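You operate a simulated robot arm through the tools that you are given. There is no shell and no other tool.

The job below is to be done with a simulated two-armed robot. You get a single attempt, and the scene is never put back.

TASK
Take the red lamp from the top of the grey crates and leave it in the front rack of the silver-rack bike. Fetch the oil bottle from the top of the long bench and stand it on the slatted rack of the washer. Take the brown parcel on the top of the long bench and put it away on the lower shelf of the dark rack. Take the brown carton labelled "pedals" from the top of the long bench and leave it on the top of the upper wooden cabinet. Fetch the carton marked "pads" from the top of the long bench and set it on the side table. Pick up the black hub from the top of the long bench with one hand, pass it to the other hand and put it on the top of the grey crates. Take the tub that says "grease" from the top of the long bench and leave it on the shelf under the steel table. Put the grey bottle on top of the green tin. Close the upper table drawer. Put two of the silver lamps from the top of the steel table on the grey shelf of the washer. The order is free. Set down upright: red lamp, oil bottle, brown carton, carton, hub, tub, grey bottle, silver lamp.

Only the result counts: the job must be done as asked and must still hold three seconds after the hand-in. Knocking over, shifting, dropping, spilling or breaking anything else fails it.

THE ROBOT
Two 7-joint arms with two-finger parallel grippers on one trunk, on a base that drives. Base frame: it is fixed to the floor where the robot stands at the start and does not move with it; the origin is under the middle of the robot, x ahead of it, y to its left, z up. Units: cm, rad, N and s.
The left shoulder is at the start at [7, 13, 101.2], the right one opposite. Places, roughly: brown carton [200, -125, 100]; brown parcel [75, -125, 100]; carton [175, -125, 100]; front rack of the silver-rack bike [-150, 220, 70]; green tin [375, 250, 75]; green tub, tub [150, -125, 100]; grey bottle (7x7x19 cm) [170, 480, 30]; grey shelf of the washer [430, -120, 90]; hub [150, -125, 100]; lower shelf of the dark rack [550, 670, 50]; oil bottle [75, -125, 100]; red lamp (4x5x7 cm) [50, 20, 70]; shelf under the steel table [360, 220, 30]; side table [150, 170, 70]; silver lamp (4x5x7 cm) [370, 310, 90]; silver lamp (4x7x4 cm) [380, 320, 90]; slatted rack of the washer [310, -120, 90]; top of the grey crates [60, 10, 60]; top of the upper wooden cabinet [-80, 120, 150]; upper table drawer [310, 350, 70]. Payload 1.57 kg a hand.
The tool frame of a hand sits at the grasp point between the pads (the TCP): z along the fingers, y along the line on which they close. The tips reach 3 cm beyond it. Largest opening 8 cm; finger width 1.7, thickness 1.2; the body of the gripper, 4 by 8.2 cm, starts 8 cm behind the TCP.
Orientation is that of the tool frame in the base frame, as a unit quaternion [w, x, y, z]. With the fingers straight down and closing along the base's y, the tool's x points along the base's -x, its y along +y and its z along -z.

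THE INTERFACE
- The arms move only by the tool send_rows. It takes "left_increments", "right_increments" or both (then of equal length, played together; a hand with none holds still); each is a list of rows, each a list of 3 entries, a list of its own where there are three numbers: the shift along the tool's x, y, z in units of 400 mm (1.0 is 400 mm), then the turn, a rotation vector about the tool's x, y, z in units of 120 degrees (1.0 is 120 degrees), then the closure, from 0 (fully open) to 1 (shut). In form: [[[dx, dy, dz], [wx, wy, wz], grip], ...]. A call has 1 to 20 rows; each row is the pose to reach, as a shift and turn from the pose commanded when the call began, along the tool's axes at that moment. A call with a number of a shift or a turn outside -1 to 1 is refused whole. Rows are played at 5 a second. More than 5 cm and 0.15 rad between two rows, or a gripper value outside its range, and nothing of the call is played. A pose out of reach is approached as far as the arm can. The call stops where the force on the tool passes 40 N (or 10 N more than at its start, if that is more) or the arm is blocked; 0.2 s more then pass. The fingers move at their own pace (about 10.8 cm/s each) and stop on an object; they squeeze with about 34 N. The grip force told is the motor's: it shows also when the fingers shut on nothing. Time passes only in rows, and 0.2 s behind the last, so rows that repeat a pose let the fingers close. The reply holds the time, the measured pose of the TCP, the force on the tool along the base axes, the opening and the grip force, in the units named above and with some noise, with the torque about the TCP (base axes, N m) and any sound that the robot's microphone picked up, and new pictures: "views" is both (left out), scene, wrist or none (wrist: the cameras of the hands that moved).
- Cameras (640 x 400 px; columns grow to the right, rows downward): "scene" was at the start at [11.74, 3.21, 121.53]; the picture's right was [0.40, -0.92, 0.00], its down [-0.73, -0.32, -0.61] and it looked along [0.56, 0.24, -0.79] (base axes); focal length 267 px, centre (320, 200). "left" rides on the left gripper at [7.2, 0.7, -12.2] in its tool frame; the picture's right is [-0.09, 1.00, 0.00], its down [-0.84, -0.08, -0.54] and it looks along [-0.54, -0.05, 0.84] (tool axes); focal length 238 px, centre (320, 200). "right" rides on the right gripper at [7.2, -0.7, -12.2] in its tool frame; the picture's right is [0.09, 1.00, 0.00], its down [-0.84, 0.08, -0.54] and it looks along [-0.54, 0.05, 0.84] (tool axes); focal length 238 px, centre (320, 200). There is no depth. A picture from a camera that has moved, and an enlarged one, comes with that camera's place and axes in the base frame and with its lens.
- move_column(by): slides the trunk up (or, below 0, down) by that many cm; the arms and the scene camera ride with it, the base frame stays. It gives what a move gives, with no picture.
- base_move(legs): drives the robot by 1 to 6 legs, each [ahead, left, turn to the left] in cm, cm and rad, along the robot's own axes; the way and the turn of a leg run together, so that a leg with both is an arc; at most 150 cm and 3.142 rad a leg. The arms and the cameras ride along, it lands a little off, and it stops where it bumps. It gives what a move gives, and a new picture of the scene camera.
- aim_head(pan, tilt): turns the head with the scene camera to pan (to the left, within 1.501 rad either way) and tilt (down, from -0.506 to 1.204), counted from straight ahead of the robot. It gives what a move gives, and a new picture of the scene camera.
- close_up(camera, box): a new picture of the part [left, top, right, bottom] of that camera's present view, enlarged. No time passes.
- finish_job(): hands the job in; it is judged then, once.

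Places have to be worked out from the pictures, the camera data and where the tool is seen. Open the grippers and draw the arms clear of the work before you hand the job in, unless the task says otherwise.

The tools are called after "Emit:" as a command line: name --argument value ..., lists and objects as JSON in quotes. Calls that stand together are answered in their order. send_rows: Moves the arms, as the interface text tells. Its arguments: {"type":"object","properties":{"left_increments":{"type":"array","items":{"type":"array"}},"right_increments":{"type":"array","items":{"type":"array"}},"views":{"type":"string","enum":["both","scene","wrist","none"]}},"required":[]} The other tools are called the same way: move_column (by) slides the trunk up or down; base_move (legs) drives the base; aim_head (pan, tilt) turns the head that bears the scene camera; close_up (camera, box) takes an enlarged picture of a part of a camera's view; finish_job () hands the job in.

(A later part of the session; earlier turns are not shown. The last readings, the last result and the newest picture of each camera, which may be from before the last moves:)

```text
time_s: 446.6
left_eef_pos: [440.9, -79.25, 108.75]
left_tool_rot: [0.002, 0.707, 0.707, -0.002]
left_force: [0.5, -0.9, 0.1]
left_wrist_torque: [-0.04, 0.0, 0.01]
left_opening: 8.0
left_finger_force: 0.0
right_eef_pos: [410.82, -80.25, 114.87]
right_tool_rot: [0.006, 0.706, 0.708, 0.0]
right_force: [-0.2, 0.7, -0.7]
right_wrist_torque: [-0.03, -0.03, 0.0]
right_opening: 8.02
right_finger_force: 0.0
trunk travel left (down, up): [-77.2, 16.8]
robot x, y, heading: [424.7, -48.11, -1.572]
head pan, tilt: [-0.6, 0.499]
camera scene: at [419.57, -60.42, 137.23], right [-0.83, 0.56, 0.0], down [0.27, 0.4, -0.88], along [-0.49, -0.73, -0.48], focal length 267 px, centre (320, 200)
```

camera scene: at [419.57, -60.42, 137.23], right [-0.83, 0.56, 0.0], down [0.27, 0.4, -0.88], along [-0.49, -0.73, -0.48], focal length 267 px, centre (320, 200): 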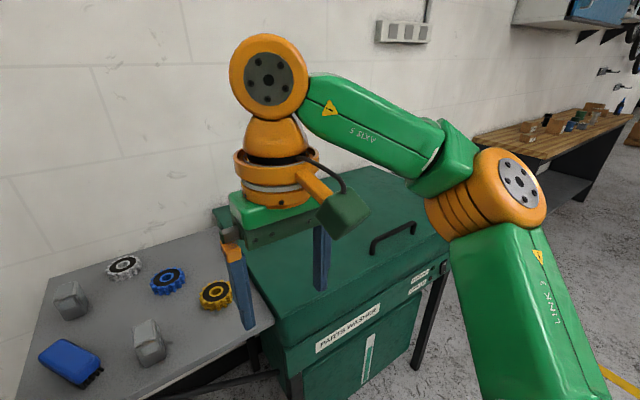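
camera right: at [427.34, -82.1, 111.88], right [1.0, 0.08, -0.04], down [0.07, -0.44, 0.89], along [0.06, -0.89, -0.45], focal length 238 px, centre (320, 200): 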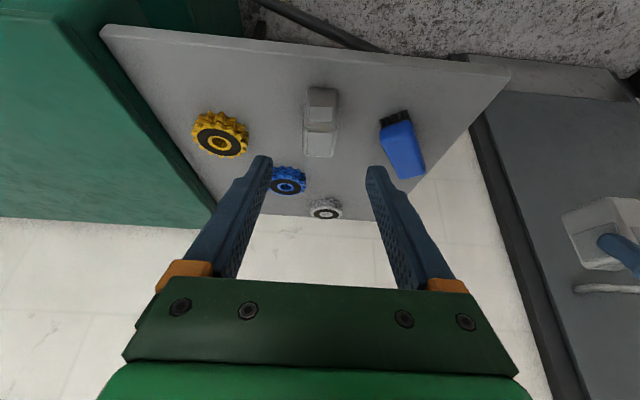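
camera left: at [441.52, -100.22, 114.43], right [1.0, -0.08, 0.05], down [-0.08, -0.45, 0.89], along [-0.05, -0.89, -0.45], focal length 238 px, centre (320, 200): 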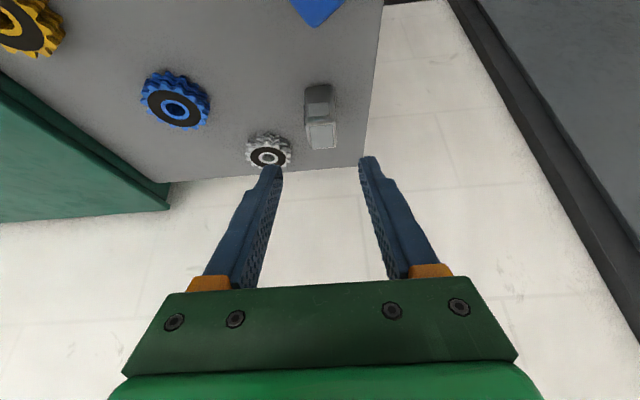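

Next: the hub. I'll strafe right along the bench to x≈183 and look at it closely.

Emit:
base_move --legs '[[0, -120, 0], [0, -121, 0]]'

Emit:
aim_head --pan -0.15 --tilt 0.6

Emit:
close_up --camera "scene" --box '[200, 80, 440, 250]'

```text
time_s: 458.3
left_eef_pos: [201.85, -78.24, 108.65]
left_tool_rot: [0.002, 0.706, 0.708, -0.003]
left_force: [0.2, 0.2, -0.1]
left_wrist_torque: [-0.02, 0.0, 0.0]
left_opening: 8.0
left_finger_force: 0.0
right_eef_pos: [171.84, -79.03, 114.9]
right_tool_rot: [0.007, 0.706, 0.708, 0.0]
right_force: [0.6, 0.5, -0.1]
right_wrist_torque: [-0.01, 0.0, 0.02]
right_opening: 7.97
right_finger_force: 0.0
trunk travel left (down, up): [-77.2, 16.8]
robot x, y, heading: [185.63, -47.0, -1.565]
head pan, tilt: [-0.6, 0.499]
camera scene: at [180.5, -59.26, 137.23], right [-0.83, 0.56, 0.0], down [0.27, 0.4, -0.88], along [-0.49, -0.73, -0.48], focal length 267 px, centre (320, 200)
```

scene: 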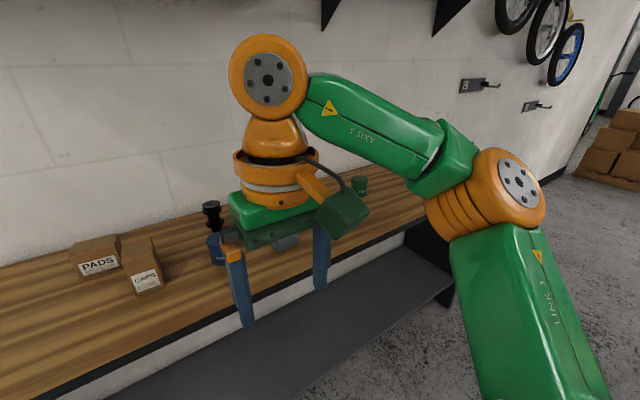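

```text
time_s: 459.2
left_eef_pos: [201.73, -78.17, 108.66]
left_tool_rot: [0.003, 0.707, 0.708, -0.003]
left_force: [0.3, 0.1, 0.1]
left_wrist_torque: [-0.01, -0.02, 0.0]
left_opening: 8.0
left_finger_force: 0.1
right_eef_pos: [171.75, -79.04, 114.87]
right_tool_rot: [0.006, 0.706, 0.708, 0.0]
right_force: [0.7, 0.7, -0.2]
right_wrist_torque: [0.01, -0.03, 0.02]
right_opening: 8.0
right_finger_force: 0.0
trunk travel left (down, up): [-77.2, 16.8]
robot x, y, heading: [185.52, -46.46, -1.562]
head pan, tilt: [-0.15, 0.6]
camera scene: at [184.23, -60.47, 136.33], right [-0.99, 0.15, 0.0], down [0.08, 0.56, -0.83], along [-0.12, -0.82, -0.56], focal length 267 px, centre (320, 200)
```

scene: 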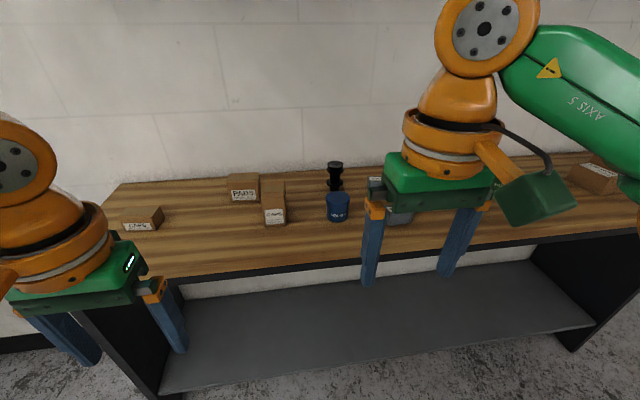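

```text
2.35 times, centred on (320, 165) of scene
camera zoom: at [184.23, -60.47, 136.33], right [-0.99, 0.15, 0.0], down [0.08, 0.56, -0.83], along [-0.12, -0.82, -0.56], focal length 629 px, centre (320, 282)
```

zoom: 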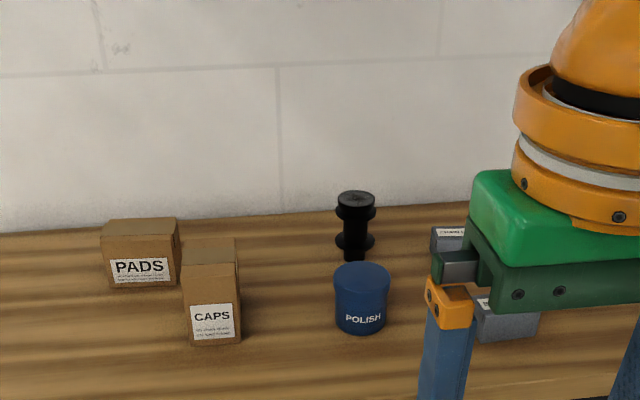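

The hub's axis is at about (169.2, −132.7), top z≈99.3, behind the POLISH tub (top z≈97). I'll raise the left hand out of the way, drive in to y≈−85, and bring the right hand above the hub with a 20° tilt.

Emit:
send_rows --left_increments '[[[0, 0.04, -0.08], [0, 0, 0], 0], [[0, 0.08, -0.16], [0, 0, 0], 0]]' --views "none"

Emit:
base_move --legs '[[38.4, -2.3, -0.008]]'

Emit:
close_up --camera "right" --box '[0, 0, 640, 400]'

```text
time_s: 459.8
left_eef_pos: [205.08, -78.09, 115.14]
left_tool_rot: [0.002, 0.707, 0.707, -0.002]
left_force: [-1.1, 0.4, 0.4]
left_wrist_torque: [0.01, -0.03, -0.01]
left_opening: 8.02
left_finger_force: 0.1
right_eef_pos: [171.85, -79.04, 114.82]
right_tool_rot: [0.006, 0.706, 0.708, 0.0]
right_force: [0.8, 0.5, 1.2]
right_wrist_torque: [-0.01, -0.05, 0.0]
right_opening: 8.03
right_finger_force: 0.1
trunk travel left (down, up): [-77.2, 16.8]
robot x, y, heading: [185.53, -47.03, -1.569]
head pan, tilt: [-0.15, 0.6]
```

```text
time_s: 462.3
left_eef_pos: [202.51, -116.69, 115.06]
left_tool_rot: [0.003, 0.709, 0.705, -0.003]
left_force: [-0.1, -0.1, 0.1]
left_wrist_torque: [0.02, -0.02, 0.0]
left_opening: 7.98
left_finger_force: 0.2
right_eef_pos: [169.26, -117.52, 114.89]
right_tool_rot: [0.007, 0.708, 0.706, -0.002]
right_force: [-0.2, -0.7, -0.5]
right_wrist_torque: [-0.02, 0.0, 0.01]
right_opening: 7.98
right_finger_force: 0.0
trunk travel left (down, up): [-77.2, 16.8]
robot x, y, heading: [182.87, -85.65, -1.575]
head pan, tilt: [-0.15, 0.6]
camera scene: at [181.92, -98.84, 136.35], right [-0.99, 0.15, 0.0], down [0.09, 0.56, -0.83], along [-0.13, -0.82, -0.56], focal length 267 px, centre (320, 200)
```

scene: 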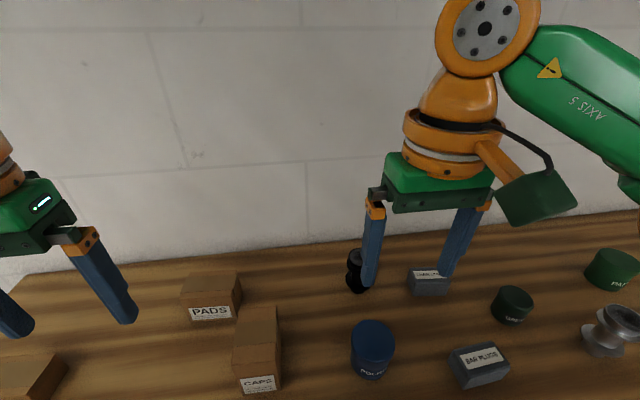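

```text
1.00 times, centred on (320, 200) of right (not enlarged: the box is as wide or as high as the picture)
camera zoom: at [168.55, -110.06, 127.13], right [1.0, 0.09, 0.01], down [0.07, -0.83, 0.55], along [0.06, -0.55, -0.83], focal length 238 px, centre (320, 200)
```

zoom: 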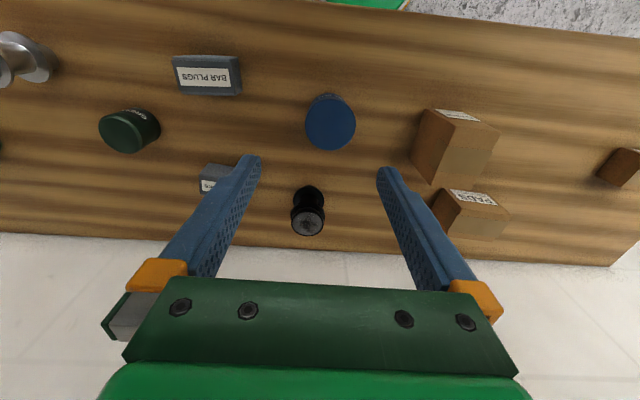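

The wrist camera puts the hub top at (169.1, −132.6). I'll move the right hand to 9 cm above it with a 20° tilt.

Emit:
send_rows --right_increments '[[[-0.1, 0, 0.0617], [0, -0.0556, 0], 0], [[-0.2, 0, 0.1233], [0, -0.111, 0], 0], [[-0.3, 0, 0.185], [0, -0.1667, 0], 0]]' --views "both"

```text
time_s: 463.1
left_eef_pos: [202.6, -116.97, 114.91]
left_tool_rot: [0.002, 0.71, 0.705, -0.002]
left_force: [0.5, 0.7, 0.4]
left_wrist_torque: [0.02, 0.0, 0.0]
left_opening: 8.01
left_finger_force: 0.0
right_eef_pos: [169.08, -129.77, 107.51]
right_tool_rot: [0.129, 0.697, 0.695, -0.123]
right_force: [-0.6, -0.1, 0.3]
right_wrist_torque: [0.01, 0.04, -0.03]
right_opening: 8.0
right_finger_force: 0.1
trunk travel left (down, up): [-77.2, 16.8]
robot x, y, heading: [183.55, -85.41, -1.578]
head pan, tilt: [-0.15, 0.6]
camera scene: at [181.89, -99.17, 136.31], right [-0.99, 0.15, 0.0], down [0.09, 0.56, -0.82], along [-0.13, -0.81, -0.57], focal length 267 px, centre (320, 200)
camera right: at [168.45, -118.66, 116.47], right [1.0, 0.08, -0.02], down [0.07, -0.59, 0.8], along [0.05, -0.8, -0.6], focal length 238 px, centre (320, 200)
```

scene: 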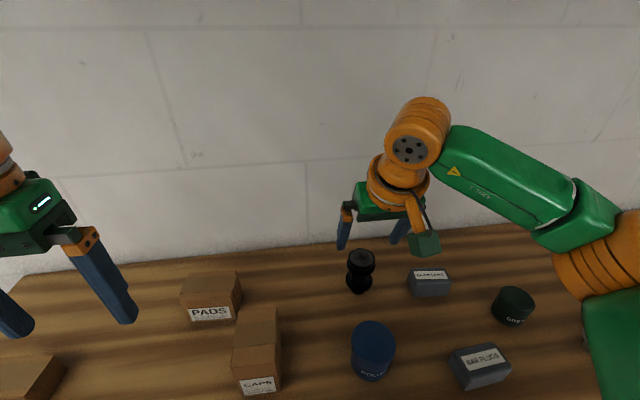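
right: 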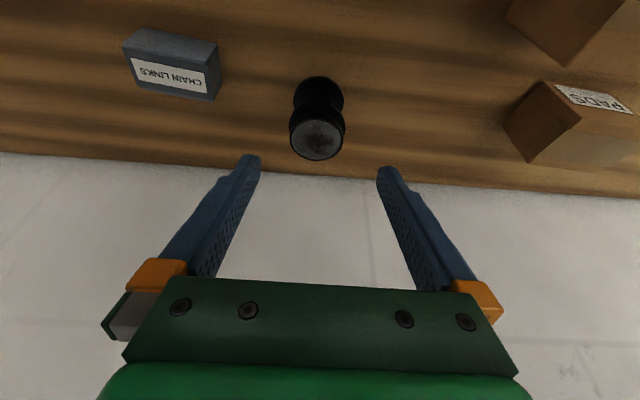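

Well lined up. Before gripping, a close-up of the hub's shape to choose grip heights.

Emit:
close_up --camera "scene" --box '[320, 220, 420, 310]'

Emit:
close_up --camera "right" --box '[260, 60, 380, 180]'

```text
4.44 times, centred on (370, 265) of scene
camera zoom: at [181.89, -99.17, 136.31], right [-0.99, 0.15, 0.0], down [0.09, 0.56, -0.82], along [-0.13, -0.81, -0.57], focal length 1187 px, centre (98, -89)
```

zoom: 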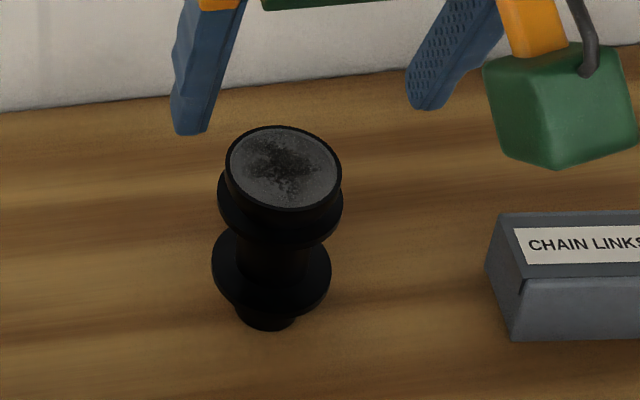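

```text
3.33 times, centred on (320, 120) of right
camera zoom: at [168.45, -118.66, 116.47], right [1.0, 0.08, -0.02], down [0.07, -0.59, 0.8], along [0.05, -0.8, -0.6], focal length 794 px, centre (320, 467)
```

zoom: 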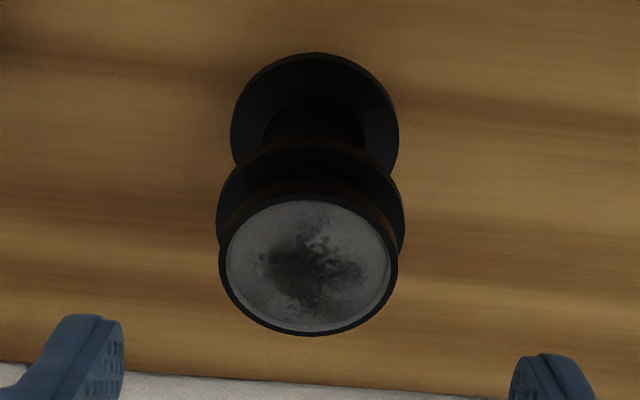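

The hub has a 4.8 cm cap on top, flanges, and a 3 cm waist between (z≈93–96). I'll grip the cap with the right hand (tips at z≈97.3), leaving the waist free for the left.

Emit:
send_rows --right_increments '[[[0.005, 0, 0.07], [0, 0, 0], 0], [[0.01, 0, 0.14], [0, 0, 0], 0], [[0.012, 0, 0.185], [0, 0, 0], 0], [[0.012, 0, 0.185], [0, 0, 0], 0.6], [[0.012, 0, 0.185], [0, 0, 0], 1], [[0.012, 0, 0.185], [0, 0, 0], 1]]' --views "wrist"

Emit:
close_up --camera "scene" --box '[320, 220, 420, 310]'

```text
time_s: 464.5
left_eef_pos: [202.46, -116.87, 115.1]
left_tool_rot: [0.002, 0.71, 0.704, -0.003]
left_force: [0.4, 0.1, 0.3]
left_wrist_torque: [0.01, -0.02, 0.01]
left_opening: 7.99
left_finger_force: 0.0
right_eef_pos: [169.36, -131.89, 100.38]
right_tool_rot: [0.128, 0.697, 0.694, -0.123]
right_force: [0.2, -0.2, -0.1]
right_wrist_torque: [-0.05, -0.02, -0.02]
right_opening: 5.04
right_finger_force: 33.7
trunk travel left (down, up): [-77.2, 16.8]
robot x, y, heading: [183.28, -85.39, -1.574]
head pan, tilt: [-0.15, 0.6]
camera right: at [168.68, -120.76, 109.49], right [1.0, 0.08, -0.02], down [0.07, -0.59, 0.8], along [0.05, -0.8, -0.6], focal length 238 px, centre (320, 200)
```

right: 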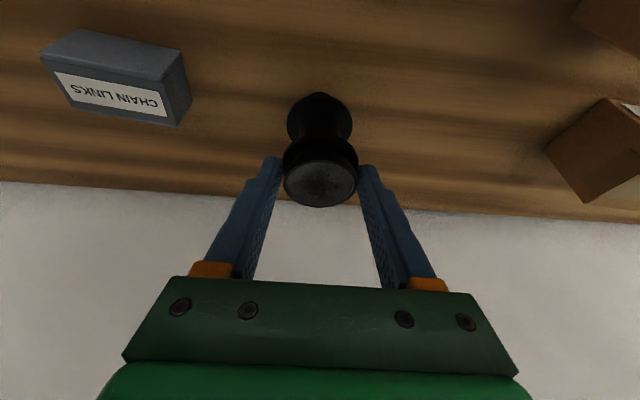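

```text
4.44 times, centred on (370, 265) of scene
camera zoom: at [181.9, -99.06, 136.32], right [-0.99, 0.15, 0.0], down [0.09, 0.56, -0.82], along [-0.13, -0.82, -0.57], focal length 1187 px, centre (98, -89)
```

zoom: 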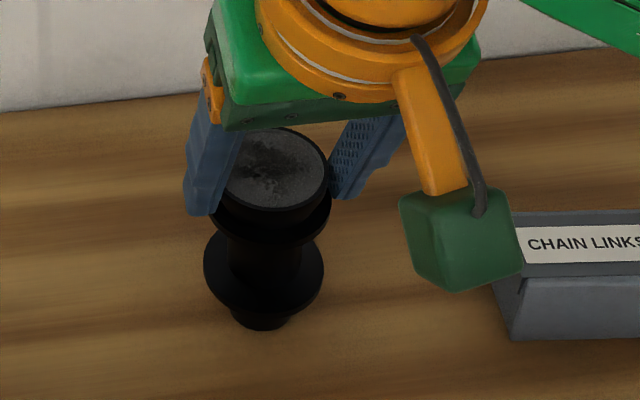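

Hub gripped by its cap (5.04 cm). I'll lift it vertically 12 cm and then back away from the bench.

Emit:
send_rows --right_increments '[[[-0.034, 0, -0.094], [0, 0, 0], 1], [[-0.068, 0, -0.188], [0, 0, 0], 1], [[-0.103, 0, -0.282], [0, 0, 0], 1]]' --views "wrist"

Emit:
base_move --legs '[[-36, 0, 0]]'

```text
time_s: 465.3
left_eef_pos: [202.51, -116.91, 115.08]
left_tool_rot: [0.002, 0.71, 0.704, -0.002]
left_force: [0.2, -0.2, -0.2]
left_wrist_torque: [-0.02, 0.01, -0.01]
left_opening: 8.03
left_finger_force: 0.1
right_eef_pos: [169.2, -131.76, 112.33]
right_tool_rot: [0.129, 0.697, 0.694, -0.123]
right_force: [-0.2, 1.0, -3.0]
right_wrist_torque: [0.04, 0.02, -0.01]
right_opening: 5.06
right_finger_force: 34.1
trunk travel left (down, up): [-77.2, 16.8]
robot x, y, heading: [183.55, -85.57, -1.574]
head pan, tilt: [-0.15, 0.6]
camera right: at [168.48, -120.67, 121.31], right [1.0, 0.08, -0.02], down [0.07, -0.59, 0.8], along [0.05, -0.8, -0.6], focal length 238 px, centre (320, 200)
```

right: 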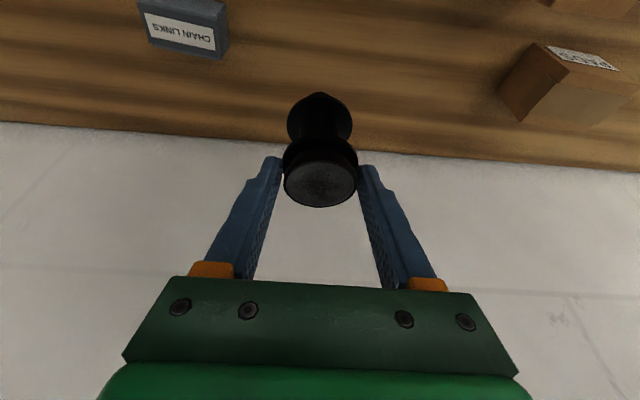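

```text
time_s: 467.5
left_eef_pos: [202.68, -82.24, 114.96]
left_tool_rot: [0.001, 0.709, 0.705, -0.002]
left_force: [0.4, -1.3, -0.1]
left_wrist_torque: [-0.01, -0.01, -0.04]
left_opening: 8.0
left_finger_force: 0.0
right_eef_pos: [169.34, -97.19, 112.22]
right_tool_rot: [0.128, 0.697, 0.695, -0.122]
right_force: [0.1, -0.3, -2.3]
right_wrist_torque: [0.01, 0.0, -0.04]
right_opening: 5.04
right_finger_force: 33.9
trunk travel left (down, up): [-77.2, 16.8]
robot x, y, heading: [183.78, -50.54, -1.572]
head pan, tilt: [-0.15, 0.6]
camera scene: at [181.99, -64.53, 136.29], right [-0.99, 0.15, 0.0], down [0.09, 0.56, -0.82], along [-0.12, -0.81, -0.57], focal length 267 px, centre (320, 200)
```

scene: 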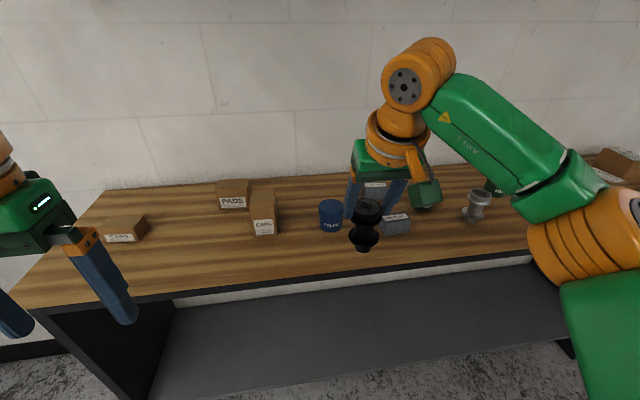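

The hub is free of the bench. I'll back up a little more and bring the hub in front of my middle, lower, where both hands can reach it.

Emit:
base_move --legs '[[-14, 0, 0]]'

Emit:
send_rows --right_increments '[[[0.008, 0.0625, 0.0705], [0, 0, 0], 1], [[0.016, 0.125, 0.141], [0, 0, 0], 1], [[0.024, 0.1875, 0.2115], [0, 0, 0], 1], [[0.032, 0.25, 0.282], [0, 0, 0], 1], [[0.04, 0.3125, 0.3525], [0, 0, 0], 1]]' --views "none"

Emit:
aim_head --pan 0.0 --tilt 0.75

```text
time_s: 468.9
left_eef_pos: [202.68, -68.47, 114.92]
left_tool_rot: [0.002, 0.708, 0.706, 0.0]
left_force: [0.2, -0.3, -0.2]
left_wrist_torque: [0.01, -0.01, 0.02]
left_opening: 8.02
left_finger_force: 0.1
right_eef_pos: [169.38, -83.37, 112.14]
right_tool_rot: [0.128, 0.697, 0.695, -0.122]
right_force: [0.1, 0.1, -3.0]
right_wrist_torque: [0.05, 0.01, 0.02]
right_opening: 5.01
right_finger_force: 33.8
trunk travel left (down, up): [-77.2, 16.8]
robot x, y, heading: [183.64, -36.57, -1.566]
head pan, tilt: [-0.15, 0.6]
camera scene: at [182.03, -50.73, 136.27], right [-0.99, 0.15, 0.0], down [0.08, 0.56, -0.82], along [-0.12, -0.81, -0.57], focal length 267 px, centre (320, 200)
```

scene: 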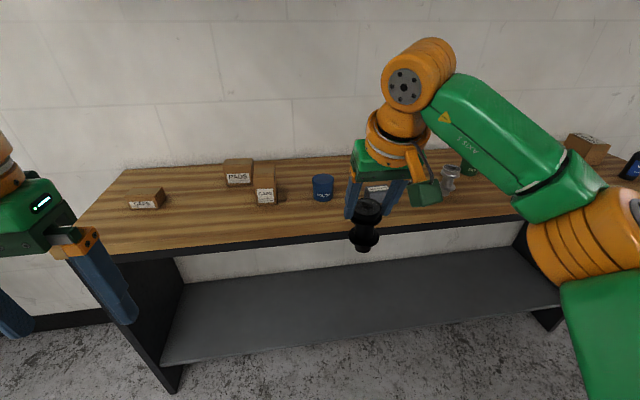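

```text
time_s: 470.1
left_eef_pos: [202.89, -68.12, 115.0]
left_tool_rot: [0.001, 0.708, 0.707, -0.003]
left_force: [0.0, -0.4, -0.1]
left_wrist_torque: [0.01, -0.01, -0.02]
left_opening: 7.99
left_finger_force: 0.1
right_eef_pos: [182.22, -86.83, 98.4]
right_tool_rot: [0.127, 0.696, 0.696, -0.123]
right_force: [0.0, 0.9, -2.9]
right_wrist_torque: [0.01, -0.01, -0.03]
right_opening: 5.04
right_finger_force: 34.0
trunk travel left (down, up): [-77.2, 16.8]
robot x, y, heading: [183.56, -36.59, -1.572]
head pan, tilt: [-0.15, 0.6]
```

```text
time_s: 470.8
left_eef_pos: [202.8, -68.06, 114.95]
left_tool_rot: [0.001, 0.708, 0.706, -0.002]
left_force: [0.1, 0.2, 0.3]
left_wrist_torque: [-0.02, -0.01, 0.0]
left_opening: 8.01
left_finger_force: 0.1
right_eef_pos: [182.05, -86.8, 98.55]
right_tool_rot: [0.129, 0.697, 0.695, -0.123]
right_force: [0.7, 0.0, -1.8]
right_wrist_torque: [0.01, -0.02, -0.02]
right_opening: 5.06
right_finger_force: 33.8
trunk travel left (down, up): [-77.2, 16.8]
robot x, y, heading: [184.14, -36.55, -1.572]
head pan, tilt: [0.0, 0.75]
camera scene: at [183.4, -49.94, 135.03], right [-1.0, 0.0, 0.0], down [0.0, 0.68, -0.73], along [0.0, -0.73, -0.68], focal length 267 px, centre (320, 200)
```

scene: 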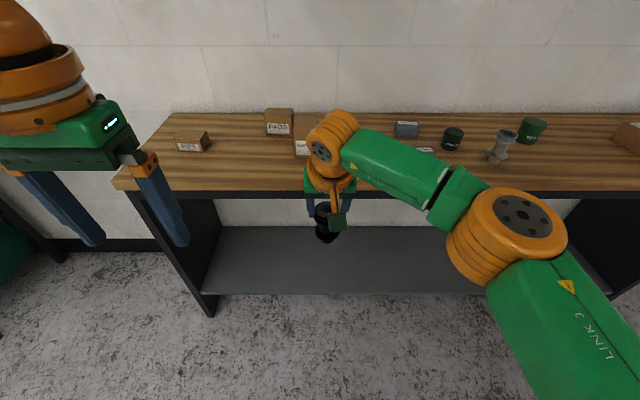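

Hub now hangs at (182, −87.5), base z≈88. I'll swing the left hand to a horizontal pose on the left at z≈84, below the hub's level.

Emit:
send_rows --left_increments '[[[-0.0988, -0.0063, 0.0513], [0, -0.0625, 0], 0], [[-0.1975, -0.0125, 0.1025], [0, -0.125, 0], 0], [[-0.296, -0.0188, 0.154], [0, -0.1875, 0], 0], [[-0.395, -0.025, 0.205], [0, -0.25, 0], 0], [[-0.4475, -0.0375, 0.285], [0, -0.3125, 0], 0], [[-0.499, -0.05, 0.364], [0, -0.375, 0], 0], [[-0.55, -0.0625, 0.4425], [0, -0.4375, 0], 0], [[-0.6025, -0.075, 0.5225], [0, -0.5, 0], 0], [[-0.5725, -0.081, 0.585], [0, -0.5625, 0], 0], [[-0.544, -0.0875, 0.649], [0, -0.625, 0], 0], [[-0.515, -0.094, 0.7125], [0, -0.6875, 0], 0], [[-0.485, -0.1, 0.775], [0, -0.75, 0], 0]]' --views "scene"

```text
time_s: 473.4
left_eef_pos: [205.29, -84.68, 100.36]
left_tool_rot: [-0.5, -0.5, -0.497, 0.503]
left_force: [0.3, -0.4, -0.3]
left_wrist_torque: [0.02, 0.02, -0.02]
left_opening: 8.0
left_finger_force: 0.0
left hand out of reach, approached as far as the arm can: row 8, 9, 10, 11, 12
right_eef_pos: [181.98, -86.8, 98.62]
right_tool_rot: [0.129, 0.697, 0.694, -0.124]
right_force: [0.4, -0.3, -2.8]
right_wrist_torque: [0.01, -0.03, -0.03]
right_opening: 5.04
right_finger_force: 33.9
trunk travel left (down, up): [-77.2, 16.8]
robot x, y, heading: [183.76, -36.44, -1.569]
head pan, tilt: [0.0, 0.75]
camera scene: at [183.39, -49.88, 135.03], right [-1.0, 0.0, 0.0], down [0.0, 0.68, -0.73], along [0.0, -0.73, -0.68], focal length 267 px, centre (320, 200)
```

scene: 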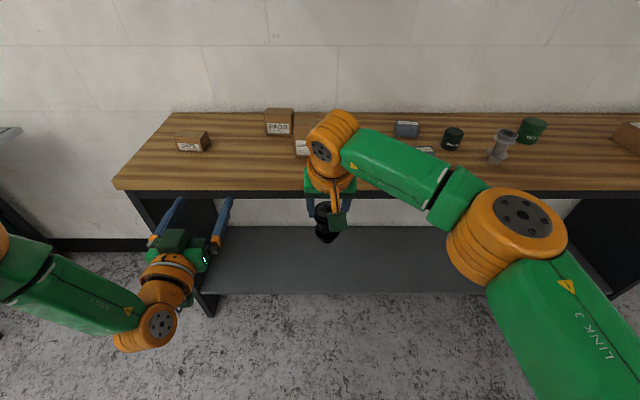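

With the tool level, the left hand can't go lower than z≈100 here. I'll instead raise the hub above it with the right hand, then bring the left hand in underneath and lower the hub into its open fingers.

Emit:
send_rows --right_increments '[[[-0.018, 0, -0.0865], [0, 0, 0], 1], [[-0.036, 0, -0.173], [0, 0, 0], 1], [[-0.055, 0, -0.26], [0, 0, 0], 1], [[-0.073, 0, -0.346], [0, 0, 0], 1]]' --views "none"

Emit:
send_rows --left_increments '[[[0, -0.1, 0], [0, 0, 0], 0], [[0, -0.2, 0], [0, 0, 0], 0], [[0, -0.3, 0], [0, 0, 0], 0], [[0, -0.4, 0], [0, 0, 0], 0]]' --views "scene"

```text
time_s: 474.4
left_eef_pos: [205.33, -84.77, 100.41]
left_tool_rot: [-0.5, -0.5, -0.497, 0.503]
left_force: [-0.5, 0.1, -0.5]
left_wrist_torque: [0.01, -0.04, -0.01]
left_opening: 8.01
left_finger_force: 0.1
right_eef_pos: [181.88, -84.38, 112.58]
right_tool_rot: [0.129, 0.696, 0.696, -0.123]
right_force: [1.2, -0.5, -2.1]
right_wrist_torque: [0.02, -0.01, 0.02]
right_opening: 5.04
right_finger_force: 34.4
trunk travel left (down, up): [-77.2, 16.8]
robot x, y, heading: [183.21, -37.1, -1.573]
head pan, tilt: [0.0, 0.75]
```

```text
time_s: 475.4
left_eef_pos: [197.33, -84.38, 106.09]
left_tool_rot: [-0.501, -0.5, -0.498, 0.502]
left_force: [0.2, 0.3, -0.5]
left_wrist_torque: [0.04, -0.01, -0.01]
left_opening: 7.99
left_finger_force: 0.1
left hand out of reach, approached as far as the arm can: row 1, 2, 3, 4
right_eef_pos: [181.76, -84.51, 112.44]
right_tool_rot: [0.129, 0.696, 0.695, -0.122]
right_force: [-0.3, -0.1, -2.9]
right_wrist_torque: [0.02, 0.0, 0.01]
right_opening: 5.04
right_finger_force: 34.0
trunk travel left (down, up): [-77.2, 16.8]
robot x, y, heading: [183.33, -36.52, -1.572]
head pan, tilt: [0.0, 0.75]
camera scene: at [183.33, -49.92, 135.03], right [-1.0, 0.0, 0.0], down [0.0, 0.68, -0.73], along [0.0, -0.73, -0.68], focal length 267 px, centre (320, 200)
```

scene: 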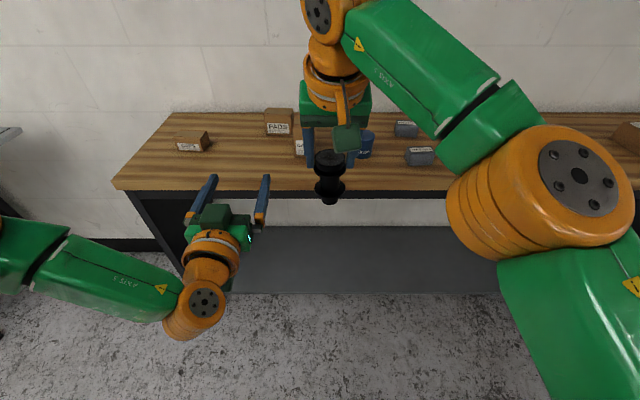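

The left hand can't reach inward while pointing straight ahead, but it can if it points to the right. I'll yaw it 60° inward to a pre-grasp position 12 cm from the hub's waist.

Emit:
send_rows --left_increments '[[[0, -0.016, -0.016], [0.0625, 0, 0], 0], [[0, -0.032, -0.032], [0.125, 0, 0], 0], [[0, -0.049, -0.049], [0.1875, 0, 0], 0], [[0, -0.065, -0.065], [0.25, 0, 0], 0], [[0, -0.081, -0.081], [0.3125, 0, 0], 0], [[-0.005, -0.0975, -0.0975], [0.375, 0, 0], 0], [[-0.01, -0.114, -0.114], [0.4375, 0, 0], 0], [[-0.0125, -0.13, -0.13], [0.5, 0, 0], 0]]' --views "scene"

Emit:
close_up --camera "scene" --box '[200, 80, 440, 250]'

```text
time_s: 477.2
left_eef_pos: [190.62, -75.69, 104.75]
left_tool_rot: [-0.208, -0.67, -0.216, 0.679]
left_force: [0.7, 0.1, 0.4]
left_wrist_torque: [0.02, 0.02, -0.04]
left_opening: 8.02
left_finger_force: 0.0
left hand out of reach, approached as far as the arm can: row 7, 8
right_eef_pos: [181.78, -84.34, 112.57]
right_tool_rot: [0.13, 0.697, 0.695, -0.122]
right_force: [-0.1, -0.1, -2.0]
right_wrist_torque: [0.0, -0.01, 0.0]
right_opening: 5.04
right_finger_force: 33.9
trunk travel left (down, up): [-77.2, 16.8]
robot x, y, heading: [183.66, -36.68, -1.573]
head pan, tilt: [0.0, 0.75]
camera scene: at [183.26, -49.88, 135.03], right [-1.0, 0.0, 0.0], down [0.0, 0.68, -0.73], along [0.0, -0.73, -0.68], focal length 267 px, centre (320, 200)
```

scene: 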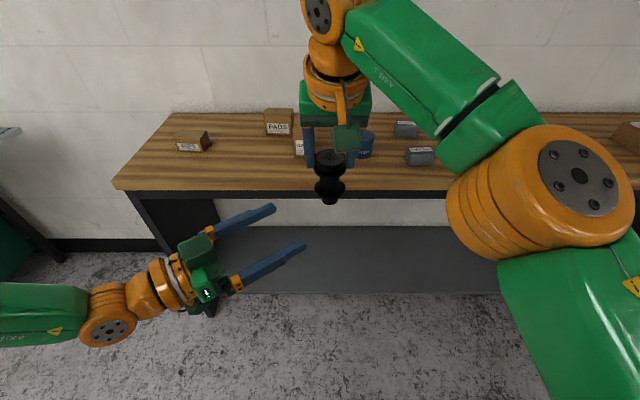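

```text
2.35 times, centred on (320, 165) of scene
camera zoom: at [183.26, -49.88, 135.03], right [-1.0, 0.0, 0.0], down [0.0, 0.68, -0.73], along [0.0, -0.73, -0.68], focal length 629 px, centre (320, 282)
```

zoom: 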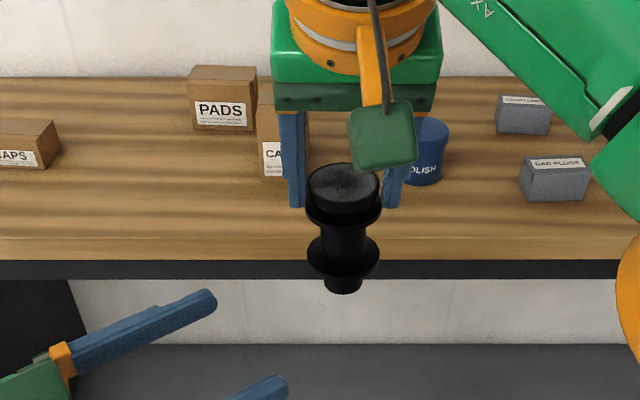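

The left hand is 12.6 cm from the hub's waist, pointing at it from the left. I'll centre it (2.3 cm sideways, 2 cm up), advance 6 cm and look.

Emit:
send_rows --left_increments '[[[-0.025, 0.03, 0], [0, 0, 0], 0], [[-0.049, 0.0575, 0.02], [0, 0, 0], 0], [[-0.049, 0.0575, 0.085], [0, 0, 0], 0], [[-0.049, 0.0575, 0.15], [0, 0, 0], 0]]' --views "both"

Emit:
close_up --camera "scene" --box '[220, 90, 420, 250]'

```text
time_s: 478.2
left_eef_pos: [186.79, -80.82, 106.53]
left_tool_rot: [-0.21, -0.671, -0.218, 0.677]
left_force: [-0.2, -1.0, 0.4]
left_wrist_torque: [0.02, -0.01, 0.0]
left_opening: 8.02
left_finger_force: 0.2
left hand out of reach, approached as far as the arm can: row 1, 2, 3, 4
right_eef_pos: [181.78, -84.7, 112.36]
right_tool_rot: [0.129, 0.697, 0.695, -0.122]
right_force: [0.2, 0.1, -1.9]
right_wrist_torque: [0.05, -0.02, -0.03]
right_opening: 5.04
right_finger_force: 34.0
trunk travel left (down, up): [-77.2, 16.8]
robot x, y, heading: [183.39, -36.77, -1.572]
head pan, tilt: [0.0, 0.75]
camera scene: at [183.18, -50.12, 135.0], right [-1.0, 0.0, 0.0], down [0.0, 0.68, -0.73], along [0.0, -0.73, -0.68], focal length 267 px, centre (320, 200)
camera left: at [196.86, -74.27, 99.17], right [0.58, -0.81, 0.08], down [0.41, 0.37, 0.84], along [-0.71, -0.45, 0.54], focal length 238 px, centre (320, 200)
```

scene: 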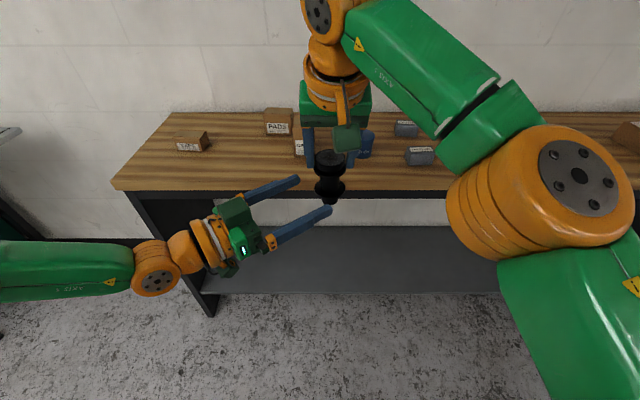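
left: 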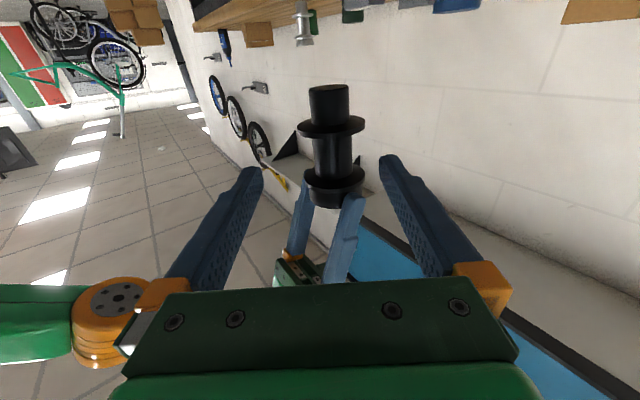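

```text
2.50 times, centred on (320, 170) of scene
camera zoom: at [183.18, -50.12, 135.0], right [-1.0, 0.0, 0.0], down [0.0, 0.68, -0.73], along [0.0, -0.73, -0.68], focal length 668 px, centre (320, 275)
```

zoom: 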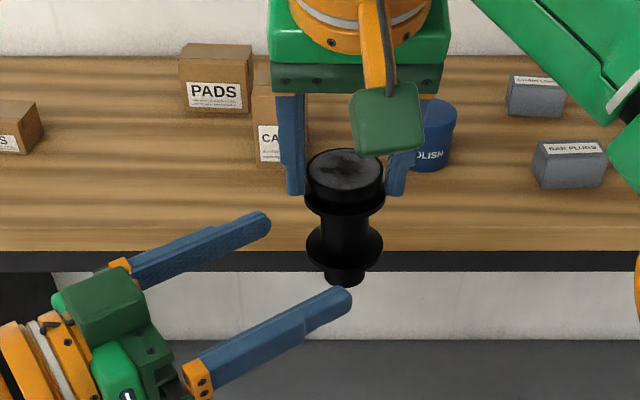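

The left wrist view shows the hub's waist right on the hand's axis. I'll advance the last 6.6 cm.

Emit:
send_rows --left_increments '[[[0, 0.006, 0.055], [0, 0, 0], 0], [[0, 0.012, 0.11], [0, 0, 0], 0], [[0, 0.012, 0.165], [0, 0, 0], 0]]' --views "both"

Emit:
close_up --camera "scene" --box '[220, 90, 420, 250]'

```text
time_s: 479.0
left_eef_pos: [182.2, -83.88, 107.58]
left_tool_rot: [-0.212, -0.67, -0.219, 0.677]
left_force: [-0.5, 0.5, 0.0]
left_wrist_torque: [0.0, 0.01, 0.01]
left_opening: 7.98
left_finger_force: 0.1
left hand out of reach, approached as far as the arm can: row 2, 3
right_eef_pos: [181.87, -84.37, 112.42]
right_tool_rot: [0.128, 0.697, 0.695, -0.123]
right_force: [0.5, 0.8, -2.7]
right_wrist_torque: [0.05, 0.0, -0.01]
right_opening: 5.04
right_finger_force: 34.4
trunk travel left (down, up): [-77.2, 16.8]
robot x, y, heading: [183.66, -36.96, -1.573]
head pan, tilt: [0.0, 0.75]
camera scene: at [183.37, -49.9, 135.03], right [-1.0, 0.0, 0.0], down [0.0, 0.68, -0.73], along [0.0, -0.73, -0.68], focal length 267 px, centre (320, 200)
camera left: at [192.33, -77.14, 100.18], right [0.58, -0.81, 0.08], down [0.41, 0.37, 0.83], along [-0.71, -0.45, 0.55], focal length 238 px, centre (320, 200)
```

scene: 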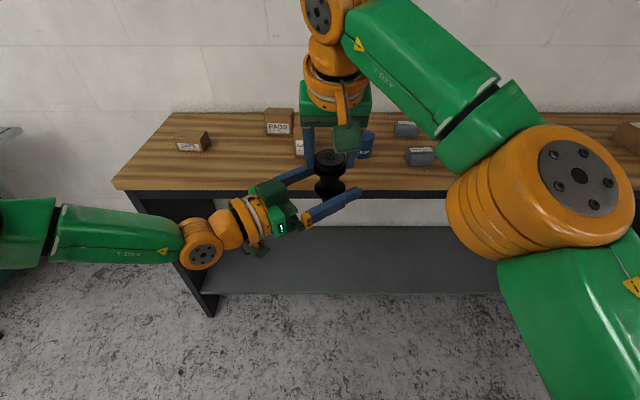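
left: 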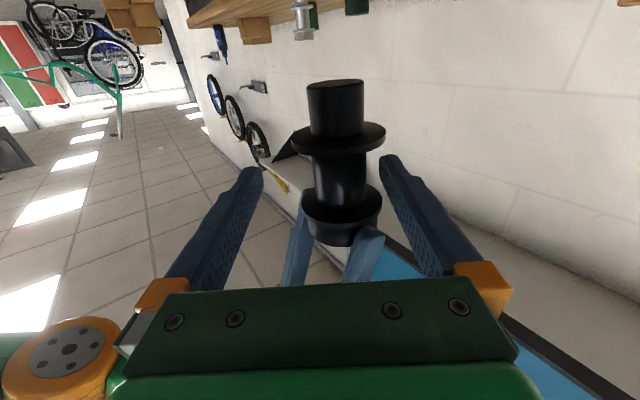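

```text
2.50 times, centred on (320, 170) of scene
camera zoom: at [183.37, -49.9, 135.03], right [-1.0, 0.0, 0.0], down [0.0, 0.68, -0.73], along [0.0, -0.73, -0.68], focal length 668 px, centre (320, 275)
```

zoom: 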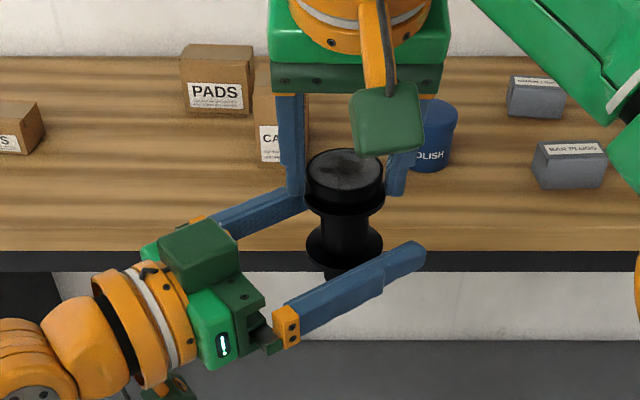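

The hub sits about 1.2 cm toward one finger and 1 cm low relative to the left hand. I'll nudge the hub with the right hand (up 1 cm and across) to centre its waist.

Emit:
send_rows --right_increments '[[[0.0144, -0.017, -0.032], [0, 0, 0], 1], [[0.0144, -0.017, -0.032], [0, 0, 0], 1]]' --views "none"

Emit:
close_up --camera "left" --box '[200, 60, 460, 300]'

```text
time_s: 479.6
left_eef_pos: [182.21, -83.7, 107.46]
left_tool_rot: [-0.211, -0.67, -0.218, 0.677]
left_force: [-0.3, 1.0, 1.0]
left_wrist_torque: [-0.03, 0.02, 0.0]
left_opening: 8.01
left_finger_force: 0.3
right_eef_pos: [181.12, -83.43, 113.46]
right_tool_rot: [0.129, 0.697, 0.695, -0.123]
right_force: [0.3, 0.6, -1.6]
right_wrist_torque: [-0.02, 0.02, -0.02]
right_opening: 5.04
right_finger_force: 34.2
trunk travel left (down, up): [-77.2, 16.8]
robot x, y, heading: [183.05, -36.69, -1.572]
head pan, tilt: [0.0, 0.75]
```

```text
1.67 times, centred on (330, 180) of left
camera zoom: at [192.36, -77.15, 100.17], right [0.58, -0.81, 0.08], down [0.41, 0.37, 0.83], along [-0.71, -0.45, 0.55], focal length 397 px, centre (303, 233)
```

zoom: 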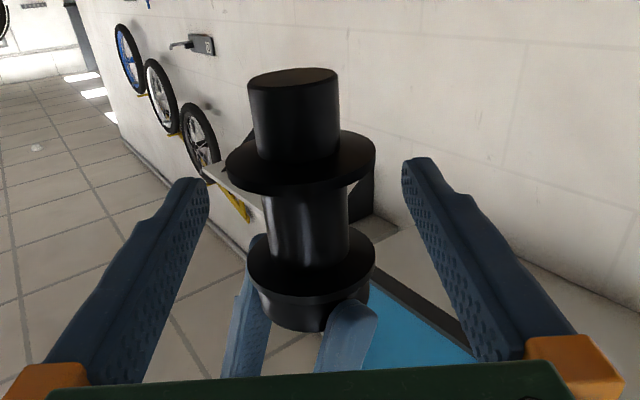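

Now the waist is centred in the left hand. I'll close the left hand on it while the right still holds.

Emit:
send_rows --left_increments '[[[0, 0, 0], [0, 0, 0], 0.4], [[0, 0, 0], [0, 0, 0], 0.7], [[0, 0, 0], [0, 0, 0], 1], [[0, 0, 0], [0, 0, 0], 1]]' --views "none"

Emit:
close_up --camera "left" --box '[200, 60, 460, 300]'

```text
time_s: 480.6
left_eef_pos: [182.25, -83.84, 107.5]
left_tool_rot: [-0.21, -0.67, -0.218, 0.678]
left_force: [2.7, -6.2, -1.2]
left_wrist_torque: [0.61, 0.19, 0.2]
left_opening: 3.13
left_finger_force: 33.8
right_eef_pos: [181.12, -83.54, 113.52]
right_tool_rot: [0.129, 0.697, 0.695, -0.122]
right_force: [-2.1, 7.2, -1.7]
right_wrist_torque: [-0.19, -0.04, -0.13]
right_opening: 5.02
right_finger_force: 34.3
trunk travel left (down, up): [-77.2, 16.8]
robot x, y, heading: [183.55, -36.66, -1.572]
head pan, tilt: [0.0, 0.75]
```

```text
1.67 times, centred on (330, 180) of left
camera zoom: at [192.37, -77.16, 100.16], right [0.58, -0.81, 0.08], down [0.41, 0.37, 0.83], along [-0.71, -0.45, 0.55], focal length 397 px, centre (303, 233)
```

zoom: 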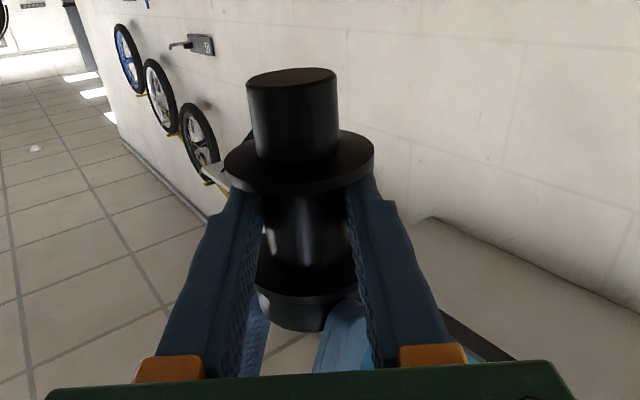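

Left hand holds the waist (3.13 cm). Now I'll open the right hand and lift it off the top.

Emit:
send_rows --right_increments '[[[0, 0, 0], [0, 0, 0], 0.2], [[0, 0, 0], [0, 0, 0], 0], [[0, 0, 0], [0, 0, 0], 0]]' --views "none"

Emit:
send_rows --right_increments '[[[0, 0, -0.08], [0, 0, 0], 0], [[0, 0, -0.18], [0, 0, 0], 0], [[0, -0.06, -0.28], [0, 0, 0], 0], [[0, -0.16, -0.33], [0, 0, 0], 0], [[0, -0.26, -0.36], [0, 0, 0], 0]]' --views "scene"

```text
time_s: 481.4
left_eef_pos: [182.14, -83.88, 107.49]
left_tool_rot: [-0.211, -0.671, -0.217, 0.677]
left_force: [0.5, 0.8, -0.5]
left_wrist_torque: [0.04, -0.03, -0.03]
left_opening: 3.14
left_finger_force: 33.9
right_eef_pos: [181.1, -83.41, 113.48]
right_tool_rot: [0.129, 0.696, 0.695, -0.123]
right_force: [0.6, 0.0, 0.0]
right_wrist_torque: [-0.02, -0.06, 0.0]
right_opening: 8.01
right_finger_force: 0.1
trunk travel left (down, up): [-77.2, 16.8]
robot x, y, heading: [183.28, -36.82, -1.568]
head pan, tilt: [0.0, 0.75]
```

```text
time_s: 482.6
left_eef_pos: [182.24, -83.75, 107.54]
left_tool_rot: [-0.211, -0.671, -0.217, 0.677]
left_force: [-0.1, 0.4, -0.4]
left_wrist_torque: [0.02, -0.03, -0.01]
left_opening: 3.15
left_finger_force: 34.2
right_eef_pos: [172.78, -77.35, 125.27]
right_tool_rot: [0.127, 0.698, 0.694, -0.122]
right_force: [-0.2, -0.2, -0.1]
right_wrist_torque: [-0.02, 0.01, 0.01]
right_opening: 7.99
right_finger_force: 0.1
right hand out of reach, approached as far as the arm can: row 2, 3, 4, 5
trunk travel left (down, up): [-77.2, 16.8]
robot x, y, heading: [183.34, -36.98, -1.573]
head pan, tilt: [0.0, 0.75]
camera scene: at [183.34, -49.9, 135.03], right [-1.0, 0.0, 0.0], down [0.0, 0.68, -0.73], along [0.0, -0.73, -0.68], focal length 267 px, centre (320, 200)
```

scene: 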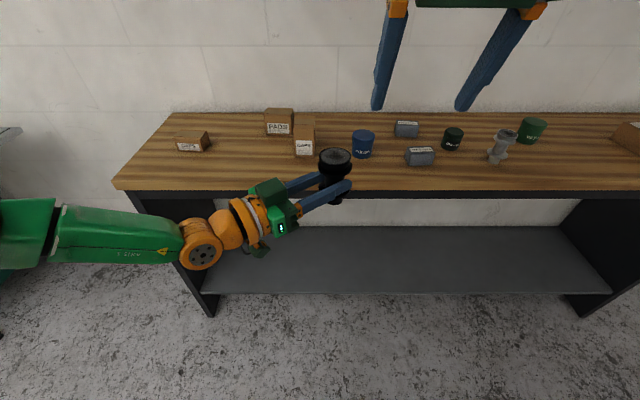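

The hub seems to be in the left hand only; I'll verify with close-ups.

Emit:
close_up --camera "left" --box '[160, 40, 480, 300]'

Emit:
close_up --camera "scene" --box '[220, 100, 420, 250]'

```text
1.54 times, centred on (320, 170) of left
camera zoom: at [192.34, -77.13, 100.18], right [0.58, -0.81, 0.08], down [0.41, 0.37, 0.83], along [-0.71, -0.45, 0.55], focal length 367 px, centre (320, 246)
```

zoom: 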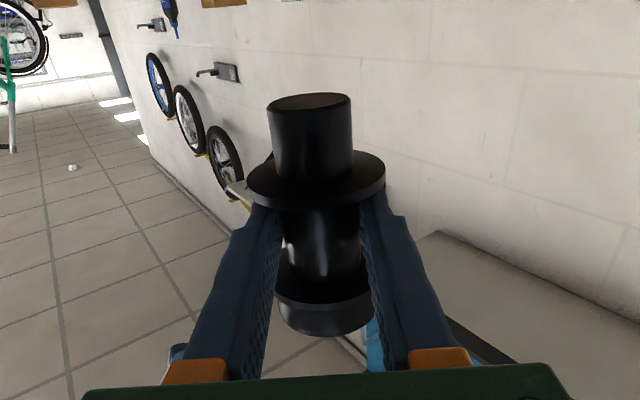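

```text
2.67 times, centred on (320, 175) of scene
camera zoom: at [183.34, -49.9, 135.03], right [-1.0, 0.0, 0.0], down [0.0, 0.68, -0.73], along [0.0, -0.73, -0.68], focal length 712 px, centre (320, 267)
```

zoom: 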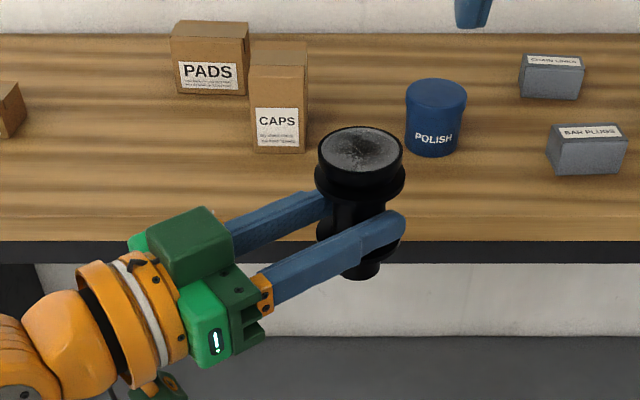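

The handover worked – the hub is held only by the left hand, upright. I'll tuck the right hand back, turn toward the crates and drive round to their west side.

Emit:
send_rows --right_increments '[[[0.066, -0.0575, -0.008], [0, 0.0333, 0], 0], [[0.132, -0.115, -0.016], [0, 0.0667, 0], 0], [[0.198, -0.1725, -0.025], [0, 0.1, 0], 0], [[0.264, -0.23, -0.033], [0, 0.133, 0], 0], [[0.33, -0.2875, -0.041], [0, 0.1667, 0], 0]]' --views "none"

Emit:
base_move --legs '[[0, 0, 2.096], [-83.7, 21.6, 0], [-93.5, 54, 0]]'

Emit:
aim_head --pan 0.0 --tilt 0.7

```text
time_s: 483.8
left_eef_pos: [182.22, -83.85, 107.49]
left_tool_rot: [-0.211, -0.671, -0.218, 0.677]
left_force: [-0.1, -0.7, -0.4]
left_wrist_torque: [0.03, 0.0, 0.04]
left_opening: 3.15
left_finger_force: 34.2
right_eef_pos: [161.69, -64.89, 121.39]
right_tool_rot: [0.005, 0.707, 0.708, 0.001]
right_force: [0.0, 0.4, -0.2]
right_wrist_torque: [0.0, -0.03, 0.0]
right_opening: 8.0
right_finger_force: 0.2
right hand out of reach, approached as far as the arm can: row 5
trunk travel left (down, up): [-77.2, 16.8]
robot x, y, heading: [183.22, -36.81, -1.567]
head pan, tilt: [0.0, 0.75]
```

```text
time_s: 498.6
left_eef_pos: [31.51, -41.26, 107.56]
left_tool_rot: [0.691, 0.151, 0.689, -0.16]
left_force: [-0.5, 0.9, -0.7]
left_wrist_torque: [0.0, 0.02, 0.0]
left_opening: 3.13
left_finger_force: 34.0
right_eef_pos: [25.29, -68.21, 121.39]
right_tool_rot: [0.002, -0.252, 0.968, 0.005]
right_force: [0.0, 1.0, -0.8]
right_wrist_torque: [-0.02, -0.01, 0.03]
right_opening: 7.99
right_finger_force: 0.1
trunk travel left (down, up): [-77.2, 16.8]
robot x, y, heading: [-10.25, -63.18, 0.51]
head pan, tilt: [0.0, 0.75]
camera scene: at [1.44, -56.3, 135.02], right [0.49, -0.87, 0.0], down [-0.6, -0.33, -0.73], along [0.64, 0.36, -0.68], focal length 267 px, centre (320, 200)
```

scene: 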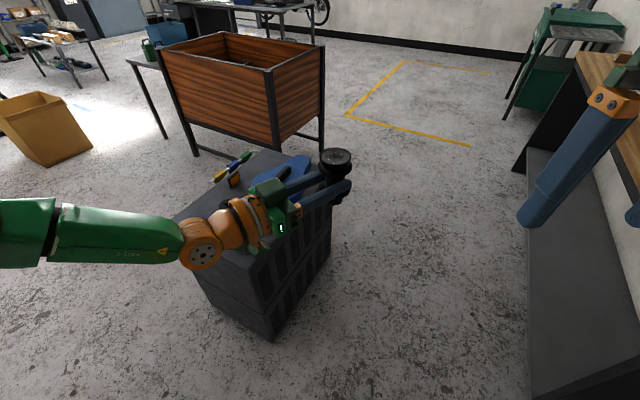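

```text
time_s: 499.3
left_eef_pos: [31.35, -41.17, 107.48]
left_tool_rot: [0.691, 0.152, 0.689, -0.16]
left_force: [0.3, 0.2, 0.9]
left_wrist_torque: [0.0, 0.02, 0.0]
left_opening: 3.16
left_finger_force: 33.7
right_eef_pos: [24.98, -68.31, 121.41]
right_tool_rot: [0.003, -0.252, 0.968, 0.006]
right_force: [-0.2, 0.4, 0.1]
right_wrist_torque: [-0.01, 0.0, 0.01]
right_opening: 8.01
right_finger_force: 0.1
trunk travel left (down, up): [-77.2, 16.8]
robot x, y, heading: [-10.13, -62.97, 0.507]
head pan, tilt: [0.0, 0.7]
camera scene: at [1.56, -56.2, 135.45], right [0.49, -0.87, 0.0], down [-0.56, -0.32, -0.76], along [0.67, 0.37, -0.64], focal length 267 px, centre (320, 200)
```

scene: 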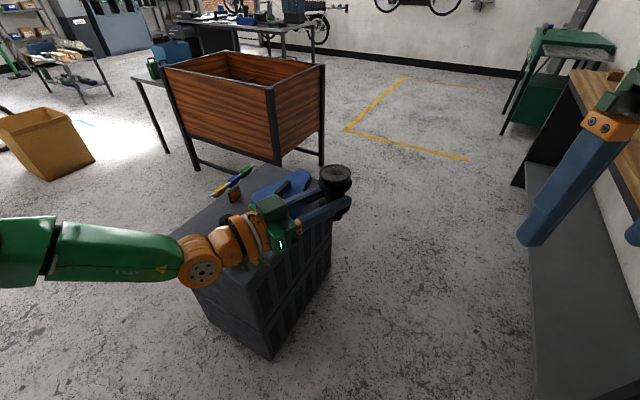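

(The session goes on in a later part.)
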